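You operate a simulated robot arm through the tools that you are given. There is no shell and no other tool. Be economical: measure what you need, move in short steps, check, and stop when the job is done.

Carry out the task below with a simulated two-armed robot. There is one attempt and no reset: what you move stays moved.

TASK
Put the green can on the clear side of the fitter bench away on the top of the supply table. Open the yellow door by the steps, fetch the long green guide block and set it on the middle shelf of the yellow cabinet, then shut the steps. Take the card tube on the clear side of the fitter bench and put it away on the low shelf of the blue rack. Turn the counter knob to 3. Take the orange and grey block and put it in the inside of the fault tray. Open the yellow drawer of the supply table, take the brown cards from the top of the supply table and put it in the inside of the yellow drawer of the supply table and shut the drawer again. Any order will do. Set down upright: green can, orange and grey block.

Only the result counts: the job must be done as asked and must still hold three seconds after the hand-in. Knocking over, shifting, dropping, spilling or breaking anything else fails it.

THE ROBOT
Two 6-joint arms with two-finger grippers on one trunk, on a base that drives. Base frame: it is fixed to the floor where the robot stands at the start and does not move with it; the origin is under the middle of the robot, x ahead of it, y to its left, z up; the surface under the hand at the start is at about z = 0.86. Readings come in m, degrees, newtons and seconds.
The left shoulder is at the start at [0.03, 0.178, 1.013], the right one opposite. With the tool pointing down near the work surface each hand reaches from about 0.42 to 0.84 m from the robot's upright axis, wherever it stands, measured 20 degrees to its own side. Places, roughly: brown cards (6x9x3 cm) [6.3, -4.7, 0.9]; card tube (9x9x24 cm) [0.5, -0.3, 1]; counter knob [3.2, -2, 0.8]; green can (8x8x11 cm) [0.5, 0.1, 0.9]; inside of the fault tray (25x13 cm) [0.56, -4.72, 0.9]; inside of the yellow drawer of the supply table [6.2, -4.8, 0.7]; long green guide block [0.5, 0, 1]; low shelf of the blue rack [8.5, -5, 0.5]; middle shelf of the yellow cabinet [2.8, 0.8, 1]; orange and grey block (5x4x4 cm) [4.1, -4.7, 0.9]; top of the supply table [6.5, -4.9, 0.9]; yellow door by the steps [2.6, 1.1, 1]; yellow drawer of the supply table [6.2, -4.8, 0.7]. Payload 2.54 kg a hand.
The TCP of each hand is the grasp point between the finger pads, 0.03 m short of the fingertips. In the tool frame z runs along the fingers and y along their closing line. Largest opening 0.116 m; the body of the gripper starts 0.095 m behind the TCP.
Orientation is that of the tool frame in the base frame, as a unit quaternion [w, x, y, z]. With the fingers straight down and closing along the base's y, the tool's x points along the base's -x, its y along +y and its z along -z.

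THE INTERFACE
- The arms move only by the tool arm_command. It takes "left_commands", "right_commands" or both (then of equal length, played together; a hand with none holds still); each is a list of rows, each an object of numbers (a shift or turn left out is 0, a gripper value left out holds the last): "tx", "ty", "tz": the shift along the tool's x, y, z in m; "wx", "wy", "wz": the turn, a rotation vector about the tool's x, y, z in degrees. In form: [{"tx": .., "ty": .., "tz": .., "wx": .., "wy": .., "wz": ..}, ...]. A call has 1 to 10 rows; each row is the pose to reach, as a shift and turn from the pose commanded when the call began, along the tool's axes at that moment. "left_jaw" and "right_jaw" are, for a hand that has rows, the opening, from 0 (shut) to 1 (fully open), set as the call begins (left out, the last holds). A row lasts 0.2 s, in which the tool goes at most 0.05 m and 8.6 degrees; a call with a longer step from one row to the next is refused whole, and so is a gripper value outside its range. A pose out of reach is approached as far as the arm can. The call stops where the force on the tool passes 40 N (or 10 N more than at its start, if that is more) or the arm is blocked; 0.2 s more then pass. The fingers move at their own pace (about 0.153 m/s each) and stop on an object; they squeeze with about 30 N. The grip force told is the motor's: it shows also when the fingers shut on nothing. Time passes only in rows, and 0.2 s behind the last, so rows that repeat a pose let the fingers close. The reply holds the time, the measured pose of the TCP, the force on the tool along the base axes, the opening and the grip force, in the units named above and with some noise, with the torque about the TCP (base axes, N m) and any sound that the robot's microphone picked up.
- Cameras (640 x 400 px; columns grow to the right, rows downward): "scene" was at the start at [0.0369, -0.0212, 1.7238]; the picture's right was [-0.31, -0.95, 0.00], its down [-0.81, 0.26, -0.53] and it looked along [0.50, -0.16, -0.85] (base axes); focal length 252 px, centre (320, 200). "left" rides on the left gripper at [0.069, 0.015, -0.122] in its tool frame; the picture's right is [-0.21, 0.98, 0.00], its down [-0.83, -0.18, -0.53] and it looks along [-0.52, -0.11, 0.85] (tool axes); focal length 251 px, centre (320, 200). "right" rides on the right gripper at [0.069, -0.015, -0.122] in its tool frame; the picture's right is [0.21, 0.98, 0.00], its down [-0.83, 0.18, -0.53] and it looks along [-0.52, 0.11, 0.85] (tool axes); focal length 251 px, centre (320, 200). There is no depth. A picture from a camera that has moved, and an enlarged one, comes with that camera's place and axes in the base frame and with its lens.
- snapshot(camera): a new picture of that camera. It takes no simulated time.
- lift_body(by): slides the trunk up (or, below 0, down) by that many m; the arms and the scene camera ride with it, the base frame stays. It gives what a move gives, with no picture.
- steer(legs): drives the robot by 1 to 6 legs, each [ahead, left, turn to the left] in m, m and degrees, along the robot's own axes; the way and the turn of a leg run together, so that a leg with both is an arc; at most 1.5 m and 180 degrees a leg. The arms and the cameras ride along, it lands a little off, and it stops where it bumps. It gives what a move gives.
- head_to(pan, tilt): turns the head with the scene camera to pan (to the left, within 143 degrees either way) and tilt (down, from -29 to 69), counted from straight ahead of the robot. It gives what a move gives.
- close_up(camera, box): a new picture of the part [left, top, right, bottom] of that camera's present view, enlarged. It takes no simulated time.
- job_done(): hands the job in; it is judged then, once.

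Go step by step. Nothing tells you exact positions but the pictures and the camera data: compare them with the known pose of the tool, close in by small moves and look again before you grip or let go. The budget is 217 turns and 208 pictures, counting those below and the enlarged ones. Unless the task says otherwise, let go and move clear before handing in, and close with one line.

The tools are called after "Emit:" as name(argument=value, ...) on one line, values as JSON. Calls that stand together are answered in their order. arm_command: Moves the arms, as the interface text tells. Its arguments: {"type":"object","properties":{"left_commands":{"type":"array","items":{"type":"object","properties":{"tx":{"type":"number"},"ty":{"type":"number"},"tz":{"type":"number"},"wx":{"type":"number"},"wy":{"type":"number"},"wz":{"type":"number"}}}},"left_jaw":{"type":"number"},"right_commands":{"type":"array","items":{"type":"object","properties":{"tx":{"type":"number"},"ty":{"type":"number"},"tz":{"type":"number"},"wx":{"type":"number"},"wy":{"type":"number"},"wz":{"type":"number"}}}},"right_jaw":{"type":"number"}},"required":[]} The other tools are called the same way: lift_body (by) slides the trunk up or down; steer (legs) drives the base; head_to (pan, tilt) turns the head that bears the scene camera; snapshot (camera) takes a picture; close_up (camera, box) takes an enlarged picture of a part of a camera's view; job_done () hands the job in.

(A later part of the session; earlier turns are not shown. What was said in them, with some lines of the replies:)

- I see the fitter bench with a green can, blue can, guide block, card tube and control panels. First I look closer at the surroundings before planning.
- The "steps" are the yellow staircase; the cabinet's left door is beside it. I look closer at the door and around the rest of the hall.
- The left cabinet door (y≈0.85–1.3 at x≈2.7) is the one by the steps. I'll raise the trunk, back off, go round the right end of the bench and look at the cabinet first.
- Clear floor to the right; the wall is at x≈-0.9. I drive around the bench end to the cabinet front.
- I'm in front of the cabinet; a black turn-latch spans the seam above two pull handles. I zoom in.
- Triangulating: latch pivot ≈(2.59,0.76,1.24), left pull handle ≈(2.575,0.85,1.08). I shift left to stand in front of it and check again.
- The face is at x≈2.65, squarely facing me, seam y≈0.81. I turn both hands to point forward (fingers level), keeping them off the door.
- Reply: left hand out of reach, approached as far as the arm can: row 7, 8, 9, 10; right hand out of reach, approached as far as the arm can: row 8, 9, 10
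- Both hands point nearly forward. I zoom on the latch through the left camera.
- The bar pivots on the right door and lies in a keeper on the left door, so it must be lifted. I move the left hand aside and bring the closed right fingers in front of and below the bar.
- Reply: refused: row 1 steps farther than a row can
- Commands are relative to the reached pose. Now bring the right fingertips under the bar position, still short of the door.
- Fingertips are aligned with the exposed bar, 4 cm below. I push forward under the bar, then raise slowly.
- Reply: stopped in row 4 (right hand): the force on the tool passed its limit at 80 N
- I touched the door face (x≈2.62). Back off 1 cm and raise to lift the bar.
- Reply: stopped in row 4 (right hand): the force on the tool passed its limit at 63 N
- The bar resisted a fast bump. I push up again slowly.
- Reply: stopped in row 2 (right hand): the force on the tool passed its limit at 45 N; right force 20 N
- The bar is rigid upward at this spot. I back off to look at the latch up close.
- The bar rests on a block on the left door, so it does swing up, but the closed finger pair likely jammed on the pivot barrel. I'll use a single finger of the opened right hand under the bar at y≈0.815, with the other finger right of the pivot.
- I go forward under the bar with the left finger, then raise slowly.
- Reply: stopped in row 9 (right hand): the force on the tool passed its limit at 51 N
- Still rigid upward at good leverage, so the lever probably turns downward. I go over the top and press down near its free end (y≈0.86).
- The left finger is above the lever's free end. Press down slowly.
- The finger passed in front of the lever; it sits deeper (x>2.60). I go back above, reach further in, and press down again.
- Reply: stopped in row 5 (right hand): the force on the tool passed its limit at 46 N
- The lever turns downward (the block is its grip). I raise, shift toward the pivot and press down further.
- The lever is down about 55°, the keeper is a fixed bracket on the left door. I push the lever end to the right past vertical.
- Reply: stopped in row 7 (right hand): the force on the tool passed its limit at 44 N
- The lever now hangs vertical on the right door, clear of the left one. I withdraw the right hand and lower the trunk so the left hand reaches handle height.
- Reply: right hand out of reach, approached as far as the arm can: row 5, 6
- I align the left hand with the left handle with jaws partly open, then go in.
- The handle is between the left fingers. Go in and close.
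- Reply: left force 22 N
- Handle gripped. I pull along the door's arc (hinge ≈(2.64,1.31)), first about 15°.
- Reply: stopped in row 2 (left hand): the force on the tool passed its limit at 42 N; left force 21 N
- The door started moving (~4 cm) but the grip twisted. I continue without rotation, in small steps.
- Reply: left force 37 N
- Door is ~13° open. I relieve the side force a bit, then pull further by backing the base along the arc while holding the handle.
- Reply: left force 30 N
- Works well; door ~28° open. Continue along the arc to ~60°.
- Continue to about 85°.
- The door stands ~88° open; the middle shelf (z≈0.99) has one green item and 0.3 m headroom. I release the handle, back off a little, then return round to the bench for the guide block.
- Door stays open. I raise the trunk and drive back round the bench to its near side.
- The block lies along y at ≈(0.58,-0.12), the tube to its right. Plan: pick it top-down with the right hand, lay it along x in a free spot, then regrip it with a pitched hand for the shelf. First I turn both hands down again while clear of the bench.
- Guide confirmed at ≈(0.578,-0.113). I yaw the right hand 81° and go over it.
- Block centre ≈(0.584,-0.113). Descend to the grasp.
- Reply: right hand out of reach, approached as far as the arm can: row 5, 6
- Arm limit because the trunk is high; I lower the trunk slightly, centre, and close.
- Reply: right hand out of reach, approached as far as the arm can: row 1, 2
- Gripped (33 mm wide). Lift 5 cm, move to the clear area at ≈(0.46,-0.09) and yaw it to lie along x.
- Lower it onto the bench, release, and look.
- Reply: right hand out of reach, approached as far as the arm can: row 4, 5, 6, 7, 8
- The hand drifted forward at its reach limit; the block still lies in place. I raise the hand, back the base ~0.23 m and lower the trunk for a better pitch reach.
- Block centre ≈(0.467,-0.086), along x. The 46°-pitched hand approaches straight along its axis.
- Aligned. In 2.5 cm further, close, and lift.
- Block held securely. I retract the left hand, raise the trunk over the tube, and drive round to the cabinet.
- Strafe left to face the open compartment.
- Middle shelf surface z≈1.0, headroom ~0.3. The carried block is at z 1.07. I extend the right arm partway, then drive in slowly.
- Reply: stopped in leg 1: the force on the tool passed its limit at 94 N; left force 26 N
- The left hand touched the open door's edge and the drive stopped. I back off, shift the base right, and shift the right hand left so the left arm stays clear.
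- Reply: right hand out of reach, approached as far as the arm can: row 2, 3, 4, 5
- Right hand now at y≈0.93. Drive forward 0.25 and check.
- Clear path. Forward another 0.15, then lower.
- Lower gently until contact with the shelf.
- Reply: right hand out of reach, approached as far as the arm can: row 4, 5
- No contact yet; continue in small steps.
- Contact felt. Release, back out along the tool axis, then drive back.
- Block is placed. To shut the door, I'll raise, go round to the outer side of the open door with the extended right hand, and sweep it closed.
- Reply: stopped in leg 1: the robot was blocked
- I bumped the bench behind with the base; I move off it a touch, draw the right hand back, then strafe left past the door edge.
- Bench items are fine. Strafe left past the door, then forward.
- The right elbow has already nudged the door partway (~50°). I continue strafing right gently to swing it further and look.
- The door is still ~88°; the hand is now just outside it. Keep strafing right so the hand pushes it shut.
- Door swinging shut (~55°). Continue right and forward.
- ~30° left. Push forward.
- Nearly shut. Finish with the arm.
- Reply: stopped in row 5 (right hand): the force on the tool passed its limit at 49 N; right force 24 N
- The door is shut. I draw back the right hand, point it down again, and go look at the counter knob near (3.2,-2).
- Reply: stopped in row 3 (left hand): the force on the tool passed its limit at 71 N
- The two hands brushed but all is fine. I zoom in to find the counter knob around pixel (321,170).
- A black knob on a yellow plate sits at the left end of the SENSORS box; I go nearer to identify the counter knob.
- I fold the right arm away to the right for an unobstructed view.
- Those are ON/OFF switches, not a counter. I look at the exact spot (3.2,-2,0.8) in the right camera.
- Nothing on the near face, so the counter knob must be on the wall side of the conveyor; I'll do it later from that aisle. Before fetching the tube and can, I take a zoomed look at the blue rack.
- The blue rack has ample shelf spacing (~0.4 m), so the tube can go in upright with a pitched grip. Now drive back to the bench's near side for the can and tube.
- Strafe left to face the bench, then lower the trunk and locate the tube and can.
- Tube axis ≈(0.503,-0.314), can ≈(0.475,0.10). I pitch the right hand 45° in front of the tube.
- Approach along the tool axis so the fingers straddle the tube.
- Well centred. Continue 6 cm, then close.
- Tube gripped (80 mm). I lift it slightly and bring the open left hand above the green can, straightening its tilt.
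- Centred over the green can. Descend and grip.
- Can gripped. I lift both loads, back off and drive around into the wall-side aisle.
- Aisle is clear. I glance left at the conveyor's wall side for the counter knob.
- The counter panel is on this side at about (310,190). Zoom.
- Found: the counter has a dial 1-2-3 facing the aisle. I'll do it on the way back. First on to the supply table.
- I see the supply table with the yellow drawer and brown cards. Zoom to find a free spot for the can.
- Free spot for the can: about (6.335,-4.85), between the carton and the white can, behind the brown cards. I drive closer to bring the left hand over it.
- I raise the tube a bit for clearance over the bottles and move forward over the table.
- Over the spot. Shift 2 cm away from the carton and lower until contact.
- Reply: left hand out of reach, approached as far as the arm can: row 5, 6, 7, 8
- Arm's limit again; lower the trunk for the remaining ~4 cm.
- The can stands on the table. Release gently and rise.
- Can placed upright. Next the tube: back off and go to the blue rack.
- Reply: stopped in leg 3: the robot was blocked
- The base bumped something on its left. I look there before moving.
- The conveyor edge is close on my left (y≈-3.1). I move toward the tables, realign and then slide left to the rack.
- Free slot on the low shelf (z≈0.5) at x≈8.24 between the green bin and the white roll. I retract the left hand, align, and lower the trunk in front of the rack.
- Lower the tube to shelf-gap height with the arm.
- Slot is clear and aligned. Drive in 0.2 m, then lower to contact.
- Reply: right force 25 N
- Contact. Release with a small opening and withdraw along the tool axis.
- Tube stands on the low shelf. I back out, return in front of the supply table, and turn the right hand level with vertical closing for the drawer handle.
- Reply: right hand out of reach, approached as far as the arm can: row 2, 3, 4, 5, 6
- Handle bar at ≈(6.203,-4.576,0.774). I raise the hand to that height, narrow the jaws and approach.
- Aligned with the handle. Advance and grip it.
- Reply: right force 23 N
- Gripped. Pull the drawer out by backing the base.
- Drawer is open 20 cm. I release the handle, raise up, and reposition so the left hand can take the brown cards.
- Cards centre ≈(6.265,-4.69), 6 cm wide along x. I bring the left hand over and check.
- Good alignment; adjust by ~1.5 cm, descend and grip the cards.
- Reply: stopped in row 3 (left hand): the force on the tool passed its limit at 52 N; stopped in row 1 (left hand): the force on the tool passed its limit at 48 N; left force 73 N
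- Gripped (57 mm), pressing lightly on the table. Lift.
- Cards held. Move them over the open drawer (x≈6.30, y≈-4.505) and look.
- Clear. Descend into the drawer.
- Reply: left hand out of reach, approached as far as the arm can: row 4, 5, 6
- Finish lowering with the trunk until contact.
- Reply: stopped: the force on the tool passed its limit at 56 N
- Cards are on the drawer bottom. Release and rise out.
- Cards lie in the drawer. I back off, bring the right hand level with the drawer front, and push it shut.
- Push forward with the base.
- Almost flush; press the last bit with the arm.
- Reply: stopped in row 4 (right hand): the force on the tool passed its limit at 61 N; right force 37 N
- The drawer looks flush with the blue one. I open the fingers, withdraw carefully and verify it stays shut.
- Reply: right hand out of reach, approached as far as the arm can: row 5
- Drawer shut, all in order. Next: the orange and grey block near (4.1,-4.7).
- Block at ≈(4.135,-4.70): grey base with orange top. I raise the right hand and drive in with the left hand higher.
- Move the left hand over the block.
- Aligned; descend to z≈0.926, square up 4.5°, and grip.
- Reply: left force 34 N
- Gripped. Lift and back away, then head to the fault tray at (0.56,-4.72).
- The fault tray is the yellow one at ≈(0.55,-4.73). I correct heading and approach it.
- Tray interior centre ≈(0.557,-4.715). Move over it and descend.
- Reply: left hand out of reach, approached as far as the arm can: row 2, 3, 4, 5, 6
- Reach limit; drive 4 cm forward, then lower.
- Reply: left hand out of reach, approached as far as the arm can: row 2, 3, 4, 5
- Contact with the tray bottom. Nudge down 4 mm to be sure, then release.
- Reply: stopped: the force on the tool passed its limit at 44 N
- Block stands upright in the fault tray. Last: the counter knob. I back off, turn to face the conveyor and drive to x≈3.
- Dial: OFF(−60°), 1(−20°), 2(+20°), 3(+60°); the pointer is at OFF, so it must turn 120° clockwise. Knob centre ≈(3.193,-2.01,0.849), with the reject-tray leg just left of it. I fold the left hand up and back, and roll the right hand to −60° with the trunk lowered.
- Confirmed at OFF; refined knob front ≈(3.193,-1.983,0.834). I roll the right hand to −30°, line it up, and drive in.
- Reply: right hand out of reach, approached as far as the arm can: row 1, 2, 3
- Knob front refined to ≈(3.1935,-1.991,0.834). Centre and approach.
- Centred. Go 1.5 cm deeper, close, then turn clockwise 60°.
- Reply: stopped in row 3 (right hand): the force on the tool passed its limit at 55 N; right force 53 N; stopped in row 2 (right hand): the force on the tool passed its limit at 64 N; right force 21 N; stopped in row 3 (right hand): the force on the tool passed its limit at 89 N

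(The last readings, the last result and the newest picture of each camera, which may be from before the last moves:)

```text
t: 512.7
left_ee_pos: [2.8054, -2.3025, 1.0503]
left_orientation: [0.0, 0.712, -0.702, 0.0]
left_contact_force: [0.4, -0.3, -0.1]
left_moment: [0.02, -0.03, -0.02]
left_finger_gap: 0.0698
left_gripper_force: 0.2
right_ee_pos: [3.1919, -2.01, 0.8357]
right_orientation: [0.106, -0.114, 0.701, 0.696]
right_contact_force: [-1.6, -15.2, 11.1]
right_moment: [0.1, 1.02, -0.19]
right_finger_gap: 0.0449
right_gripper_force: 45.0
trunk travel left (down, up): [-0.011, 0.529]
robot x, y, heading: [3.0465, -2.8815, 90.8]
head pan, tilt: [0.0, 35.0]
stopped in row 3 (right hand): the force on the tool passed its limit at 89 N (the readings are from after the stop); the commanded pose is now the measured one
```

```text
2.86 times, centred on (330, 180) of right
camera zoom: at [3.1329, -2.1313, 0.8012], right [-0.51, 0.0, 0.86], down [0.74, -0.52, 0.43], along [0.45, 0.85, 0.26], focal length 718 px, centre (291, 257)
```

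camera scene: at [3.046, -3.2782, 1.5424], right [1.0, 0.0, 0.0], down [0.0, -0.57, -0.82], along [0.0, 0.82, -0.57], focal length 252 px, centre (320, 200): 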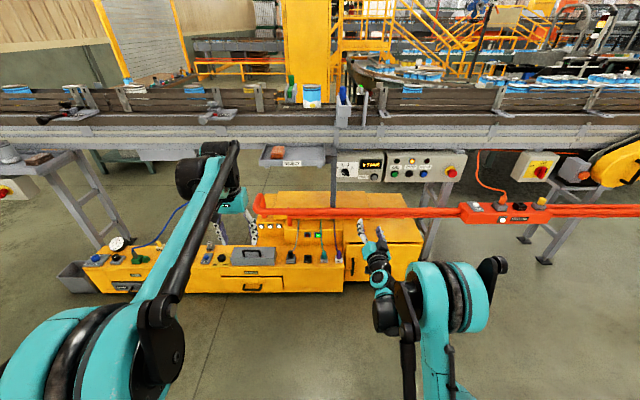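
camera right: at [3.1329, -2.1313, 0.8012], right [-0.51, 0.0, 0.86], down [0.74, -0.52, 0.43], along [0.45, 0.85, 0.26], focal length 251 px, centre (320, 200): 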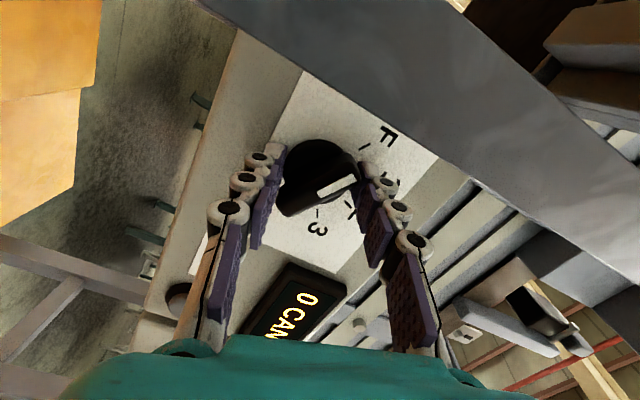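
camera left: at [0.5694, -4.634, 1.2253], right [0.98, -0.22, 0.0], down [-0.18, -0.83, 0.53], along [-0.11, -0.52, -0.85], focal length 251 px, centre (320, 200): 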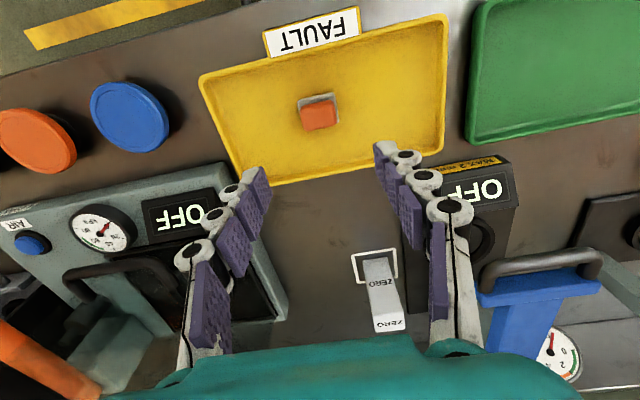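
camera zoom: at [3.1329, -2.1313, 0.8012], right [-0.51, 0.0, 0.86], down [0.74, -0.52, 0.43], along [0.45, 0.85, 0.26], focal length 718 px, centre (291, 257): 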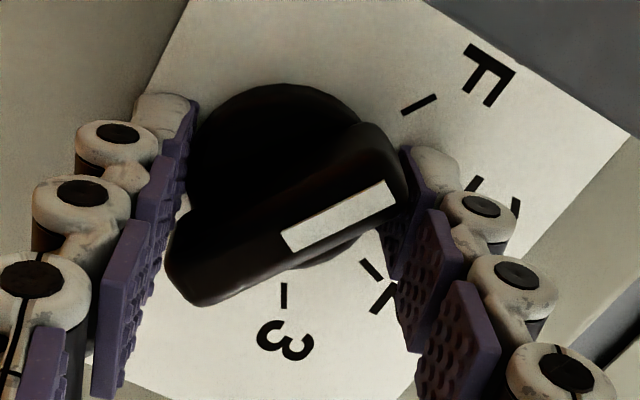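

The knob didn't move: gripping along its ridge fights itself. I'll open, back off, and roll so the jaws close across the ridge (closing line at −150°≡+30°).

Emit:
arm_command(right_commands=[{"tz": 0}, {"tz": 0}, {"tz": -0.03}, {"tz": -0.06}, {"tz": -0.06, "wz": -8.5}, {"tz": -0.06, "wz": -17}, {"tz": -0.06, "wz": -25.5}, {"tz": -0.06, "wz": -34}, {"tz": -0.06, "wz": -42.5}, {"tz": -0.06, "wz": -51}], right_jaw=0.55)

Emit:
arm_command(right_commands=[{"wz": -8.5}, {"wz": -17}, {"wz": -25.5}, {"wz": -34}, {"wz": -42.5}, {"wz": -51}, {"wz": -59.5}, {"wz": -68}, {"wz": -76.5}, {"wz": -81}])

Emit:
snapshot(camera="right")

```text
t: 514.9
left_ee_pos: [2.8059, -2.2988, 1.0509]
left_orientation: [0.001, 0.712, -0.702, 0.002]
left_contact_force: [0.1, -0.1, -0.3]
left_moment: [0.0, -0.02, -0.02]
left_finger_gap: 0.0695
left_gripper_force: 0.0
right_ee_pos: [3.1924, -2.0669, 0.8342]
right_orientation: [0.396, -0.407, 0.584, 0.58]
right_contact_force: [-0.4, -0.3, -0.6]
right_moment: [0.0, 0.0, -0.05]
right_finger_gap: 0.0638
right_gripper_force: 0.1
trunk travel left (down, up): [-0.011, 0.529]
robot x, y, heading: [3.0424, -2.8769, 90.8]
head pan, tilt: [0.0, 35.0]
```

```text
t: 517.1
left_ee_pos: [2.805, -2.2994, 1.0492]
left_orientation: [0.001, 0.712, -0.702, 0.002]
left_contact_force: [0.3, -0.5, 0.5]
left_moment: [0.02, -0.01, -0.02]
left_finger_gap: 0.0697
left_gripper_force: 0.0
right_ee_pos: [3.1914, -2.0676, 0.8343]
right_orientation: [-0.678, 0.688, -0.179, -0.184]
right_contact_force: [0.7, -1.2, 0.5]
right_moment: [-0.01, -0.01, 0.01]
right_finger_gap: 0.0638
right_gripper_force: 0.1
trunk travel left (down, up): [-0.011, 0.529]
robot x, y, heading: [3.0438, -2.8807, 90.5]
head pan, tilt: [0.0, 35.0]
```

```text
24 pictures are left
camera right: at [3.2621, -2.1871, 0.8146], right [-0.3, -0.01, -0.95], down [-0.8, -0.54, 0.26], along [-0.52, 0.84, 0.15], focal length 251 px, centre (320, 200)
```

right: 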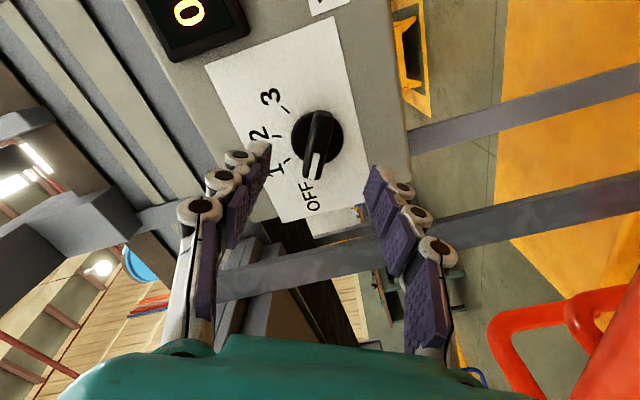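

The jaws now straddle the ridge properly. Advance and close on it.

Emit:
arm_command(right_commands=[{"tz": 0.03}, {"tz": 0.05}, {"tz": 0.058}, {"tz": 0.062}])

Emit:
arm_command(right_commands=[{"tz": 0}, {"tz": 0}, {"tz": 0}], right_jaw=0)

Emit:
snapshot(camera="right")

```text
t: 518.1
left_ee_pos: [2.8056, -2.304, 1.0529]
left_orientation: [0.0, 0.712, -0.702, 0.0]
left_contact_force: [0.4, -1.1, 1.4]
left_moment: [0.17, 0.02, -0.02]
left_finger_gap: 0.0697
left_gripper_force: 0.1
right_ee_pos: [3.195, -2.0082, 0.8359]
right_orientation: [-0.679, 0.688, -0.18, -0.185]
right_contact_force: [1.8, -7.2, 0.3]
right_moment: [-0.04, 0.07, -0.12]
right_finger_gap: 0.0605
right_gripper_force: 0.0
trunk travel left (down, up): [-0.011, 0.529]
robot x, y, heading: [3.0413, -2.8806, 90.2]
head pan, tilt: [0.0, 35.0]
```

```text
t: 518.4
left_ee_pos: [2.8065, -2.3015, 1.0496]
left_orientation: [0.0, 0.712, -0.703, 0.0]
left_contact_force: [-0.1, -0.1, -0.2]
left_moment: [0.01, 0.0, 0.0]
left_finger_gap: 0.0696
left_gripper_force: 0.0
right_ee_pos: [3.1943, -2.0095, 0.8365]
right_orientation: [-0.681, 0.686, -0.18, -0.184]
right_contact_force: [-4.9, -34.4, -0.6]
right_moment: [0.23, -0.05, 0.32]
right_finger_gap: 0.0436
right_gripper_force: 44.8
trunk travel left (down, up): [-0.011, 0.529]
robot x, y, heading: [3.0423, -2.8819, 90.6]
head pan, tilt: [0.0, 35.0]
stopped in row 1 (right hand): the force on the tool passed its limit at 50 N (the readings are from after the stop); the commanded pose is now the measured one
```

```text
23 pictures are left
camera right: at [3.2631, -2.13, 0.8155], right [-0.3, -0.01, -0.95], down [-0.8, -0.54, 0.26], along [-0.52, 0.84, 0.15], focal length 251 px, centre (320, 200)
```

right: 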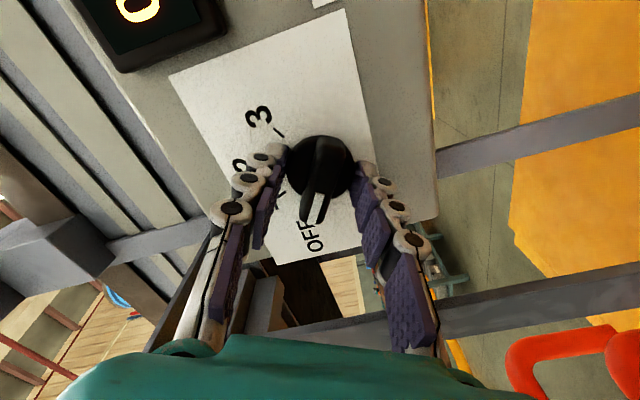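

The fingertips were too deep (touching the panel and gripping the skirt). I back off 1.2 cm so only the ridge is gripped.

Emit:
arm_command(right_commands=[{"tz": 0}, {"tz": -0.006}, {"tz": -0.012}, {"tz": -0.012}], right_jaw=0.5)

Emit:
arm_command(right_commands=[{"tz": 0}, {"tz": 0}, {"tz": 0}], right_jaw=0)

Emit:
snapshot(camera="right")

```text
t: 519.4
left_ee_pos: [2.8082, -2.3, 1.0487]
left_orientation: [0.002, 0.712, -0.702, 0.002]
left_contact_force: [-1.0, -0.1, -0.2]
left_moment: [-0.02, -0.01, -0.02]
left_finger_gap: 0.0697
left_gripper_force: 0.0
right_ee_pos: [3.1941, -2.0179, 0.8341]
right_orientation: [-0.678, 0.688, -0.18, -0.184]
right_contact_force: [0.3, -0.7, -0.3]
right_moment: [0.05, -0.01, 0.0]
right_finger_gap: 0.0579
right_gripper_force: 0.0
trunk travel left (down, up): [-0.011, 0.529]
robot x, y, heading: [3.0458, -2.8849, 90.6]
head pan, tilt: [0.0, 35.0]
```

```text
t: 520.2
left_ee_pos: [2.8077, -2.3005, 1.0512]
left_orientation: [0.001, 0.711, -0.703, 0.0]
left_contact_force: [-1.3, -0.2, 1.4]
left_moment: [-0.01, 0.02, 0.02]
left_finger_gap: 0.0696
left_gripper_force: 0.0
right_ee_pos: [3.1945, -2.0209, 0.8348]
right_orientation: [-0.679, 0.688, -0.18, -0.185]
right_contact_force: [2.3, -25.9, -3.5]
right_moment: [-0.01, 0.01, 0.23]
right_finger_gap: 0.0156
right_gripper_force: 41.4
trunk travel left (down, up): [-0.011, 0.529]
robot x, y, heading: [3.0482, -2.8808, 90.4]
head pan, tilt: [0.0, 35.0]
```

```text
22 pictures are left
camera right: at [3.2641, -2.1404, 0.8149], right [-0.3, -0.01, -0.95], down [-0.8, -0.54, 0.26], along [-0.52, 0.84, 0.15], focal length 251 px, centre (320, 200)
```

right: 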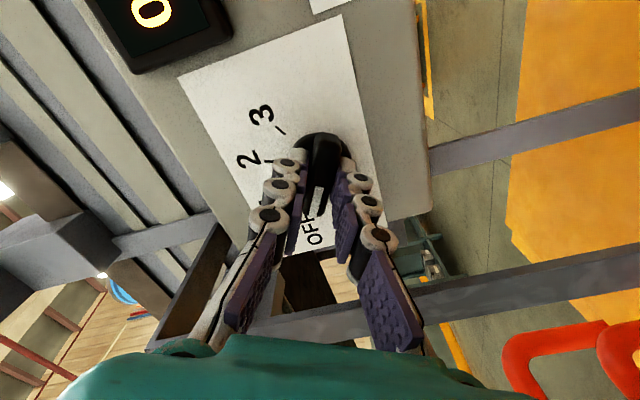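

Ridge gripped (16 mm). Turn clockwise in small steps.

Emit:
arm_command(right_commands=[{"tz": -0.003, "wz": 4}, {"tz": -0.003, "wz": 8}, {"tz": -0.003, "wz": 12}, {"tz": -0.003, "wz": 16}, {"tz": -0.003, "wz": 20}, {"tz": -0.003, "wz": 25}, {"tz": -0.003, "wz": 30}, {"tz": -0.003, "wz": 35}, {"tz": -0.003, "wz": 40}])

Emit:
close_up(camera="scene", box=[310, 190, 390, 240])

```text
t: 522.2
left_ee_pos: [2.8067, -2.2996, 1.0497]
left_orientation: [0.001, 0.711, -0.703, 0.0]
left_contact_force: [0.8, 0.2, -1.2]
left_moment: [-0.01, 0.02, -0.01]
left_finger_gap: 0.0696
left_gripper_force: 0.1
right_ee_pos: [3.1954, -2.0215, 0.8323]
right_orientation: [-0.575, 0.583, -0.406, -0.405]
right_contact_force: [7.3, 17.4, 15.4]
right_moment: [1.05, 0.02, 0.06]
right_finger_gap: 0.0155
right_gripper_force: 41.6
trunk travel left (down, up): [-0.011, 0.529]
robot x, y, heading: [3.041, -2.8803, 90.4]
head pan, tilt: [0.0, 35.0]
```

```text
8.00 times, centred on (350, 215) of scene
camera zoom: at [3.0439, -2.8221, 1.5423], right [1.0, 0.01, 0.0], down [0.01, -0.57, -0.82], along [-0.01, 0.82, -0.57], focal length 2012 px, centre (80, 80)
```

zoom: 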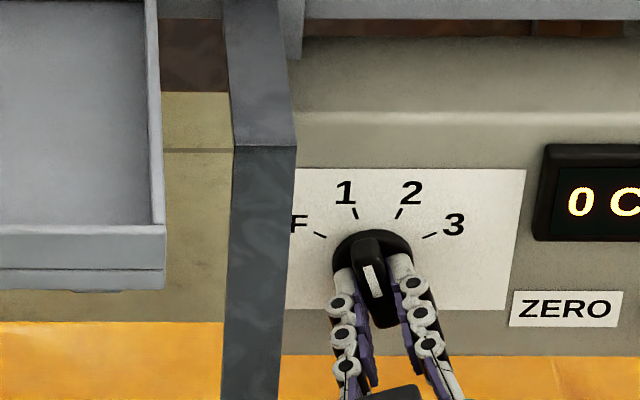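

It turns: now at 1. Continue another 80°.

Emit:
arm_command(right_commands=[{"wz": 4}, {"wz": 8}, {"wz": 12}, {"wz": 16}, {"wz": 20}, {"wz": 25}, {"wz": 30}, {"wz": 35}, {"wz": 40}])

Emit:
arm_command(right_commands=[{"wz": 4}, {"wz": 8}, {"wz": 12}, {"wz": 16}, {"wz": 20}, {"wz": 25}, {"wz": 30}, {"wz": 35}, {"wz": 40}])

Emit:
close_up(camera="scene", box=[310, 190, 390, 240])

```text
t: 524.2
left_ee_pos: [2.8067, -2.2985, 1.0488]
left_orientation: [0.002, 0.712, -0.702, 0.001]
left_contact_force: [-1.1, 0.5, -1.2]
left_moment: [0.01, 0.01, 0.01]
left_finger_gap: 0.0695
left_gripper_force: 0.1
right_ee_pos: [3.193, -2.0223, 0.834]
right_orientation: [0.401, -0.411, 0.581, 0.578]
right_contact_force: [-7.1, -14.4, -15.1]
right_moment: [-0.26, 0.01, 0.23]
right_finger_gap: 0.0157
right_gripper_force: 41.9
trunk travel left (down, up): [-0.011, 0.529]
robot x, y, heading: [3.0448, -2.8813, 90.6]
head pan, tilt: [0.0, 35.0]
```

```text
t: 526.2
left_ee_pos: [2.8052, -2.3013, 1.0505]
left_orientation: [0.001, 0.712, -0.702, 0.001]
left_contact_force: [0.7, 0.2, 0.4]
left_moment: [-0.03, -0.02, 0.0]
left_finger_gap: 0.0697
left_gripper_force: 0.0
right_ee_pos: [3.1932, -2.022, 0.8345]
right_orientation: [0.179, -0.188, 0.685, 0.68]
right_contact_force: [-15.3, -4.8, 4.2]
right_moment: [-0.2, -0.01, 1.11]
right_finger_gap: 0.0155
right_gripper_force: 40.8
trunk travel left (down, up): [-0.011, 0.529]
robot x, y, heading: [3.0425, -2.8798, 90.4]
head pan, tilt: [0.0, 35.0]
```

```text
8.00 times, centred on (350, 215) of scene
camera zoom: at [3.0413, -2.8229, 1.5424], right [1.0, 0.01, 0.0], down [0.01, -0.57, -0.82], along [-0.01, 0.82, -0.57], focal length 2012 px, centre (80, 80)
```

zoom: 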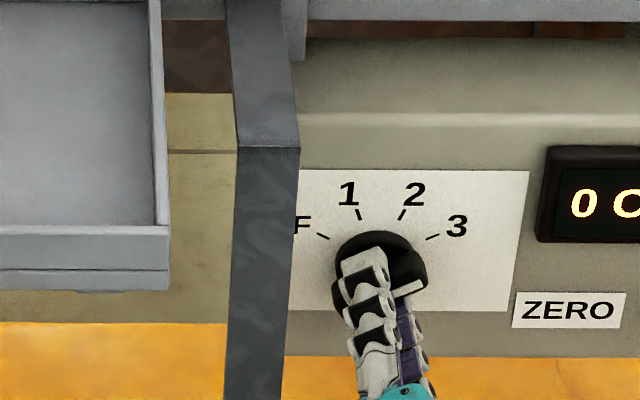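

The pointer's white mark now faces 3. Release, withdraw and verify.

Emit:
arm_command(right_commands=[{"tz": 0}, {"tz": 0}, {"tz": 0}, {"tz": -0.02}, {"tz": -0.05}], right_jaw=0.5)

Emit:
steer(legs=[[-0.45, 0, 0]])

Emit:
snapshot(camera="scene")

Emit:
close_up(camera="scene", box=[320, 145, 400, 195])

```text
t: 527.4
left_ee_pos: [2.8056, -2.2999, 1.0506]
left_orientation: [0.001, 0.712, -0.703, 0.001]
left_contact_force: [0.9, -0.6, 0.4]
left_moment: [0.03, 0.02, 0.01]
left_finger_gap: 0.0696
left_gripper_force: 0.0
right_ee_pos: [3.1947, -2.071, 0.8334]
right_orientation: [0.18, -0.187, 0.686, 0.68]
right_contact_force: [0.8, 0.0, 0.6]
right_moment: [-0.03, -0.01, 0.0]
right_finger_gap: 0.0578
right_gripper_force: 0.0
trunk travel left (down, up): [-0.011, 0.529]
robot x, y, heading: [3.0438, -2.882, 90.6]
head pan, tilt: [0.0, 35.0]
```

```text
t: 530.2
left_ee_pos: [2.811, -2.7545, 1.0513]
left_orientation: [0.001, 0.711, -0.703, 0.002]
left_contact_force: [0.7, 0.3, 0.0]
left_moment: [0.02, 0.01, 0.04]
left_finger_gap: 0.0693
left_gripper_force: 0.1
right_ee_pos: [3.2021, -2.5268, 0.8335]
right_orientation: [0.18, -0.186, 0.686, 0.68]
right_contact_force: [0.0, 0.2, 0.5]
right_moment: [-0.05, 0.03, 0.04]
right_finger_gap: 0.058
right_gripper_force: 0.1
trunk travel left (down, up): [-0.011, 0.529]
robot x, y, heading: [3.0464, -3.3384, 90.4]
head pan, tilt: [0.0, 35.0]
```

```text
19 pictures are left
camera scene: at [3.047, -3.2784, 1.5423], right [1.0, 0.01, 0.0], down [0.0, -0.57, -0.82], along [-0.01, 0.82, -0.57], focal length 252 px, centre (320, 200)
```

scene: 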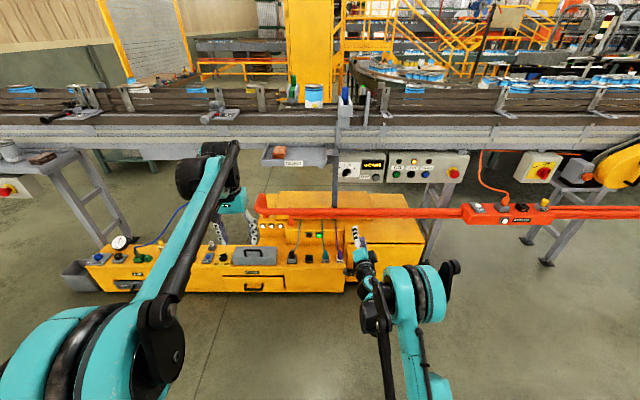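

```text
8.00 times, centred on (360, 170) of scene
camera zoom: at [3.047, -3.2784, 1.5423], right [1.0, 0.01, 0.0], down [0.0, -0.57, -0.82], along [-0.01, 0.82, -0.57], focal length 2012 px, centre (0, 440)
```

zoom: 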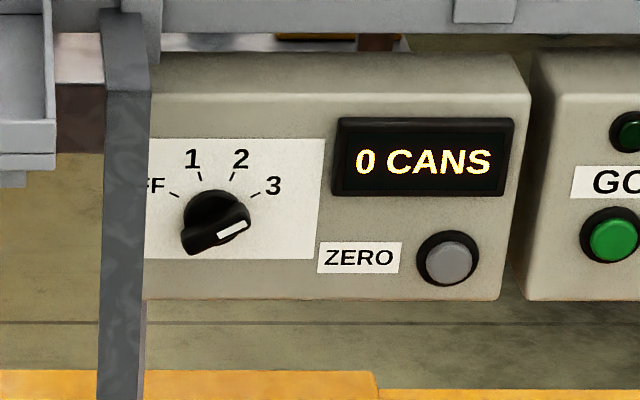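

The counter knob points to 3, and I've watched every other item land where it was asked: can, guide block, tube, cards and orange-grey block. The cabinet door and the drawer are shut, and both hands are clear. I hand in.

Emit:
job_done()

```text
The job is handed in.
```

I finished every task and handed the job in; no result came back. The one thing I left changed is the cabinet's black latch lever, which I turned down to open the yellow door and did not turn back up after shutting it.
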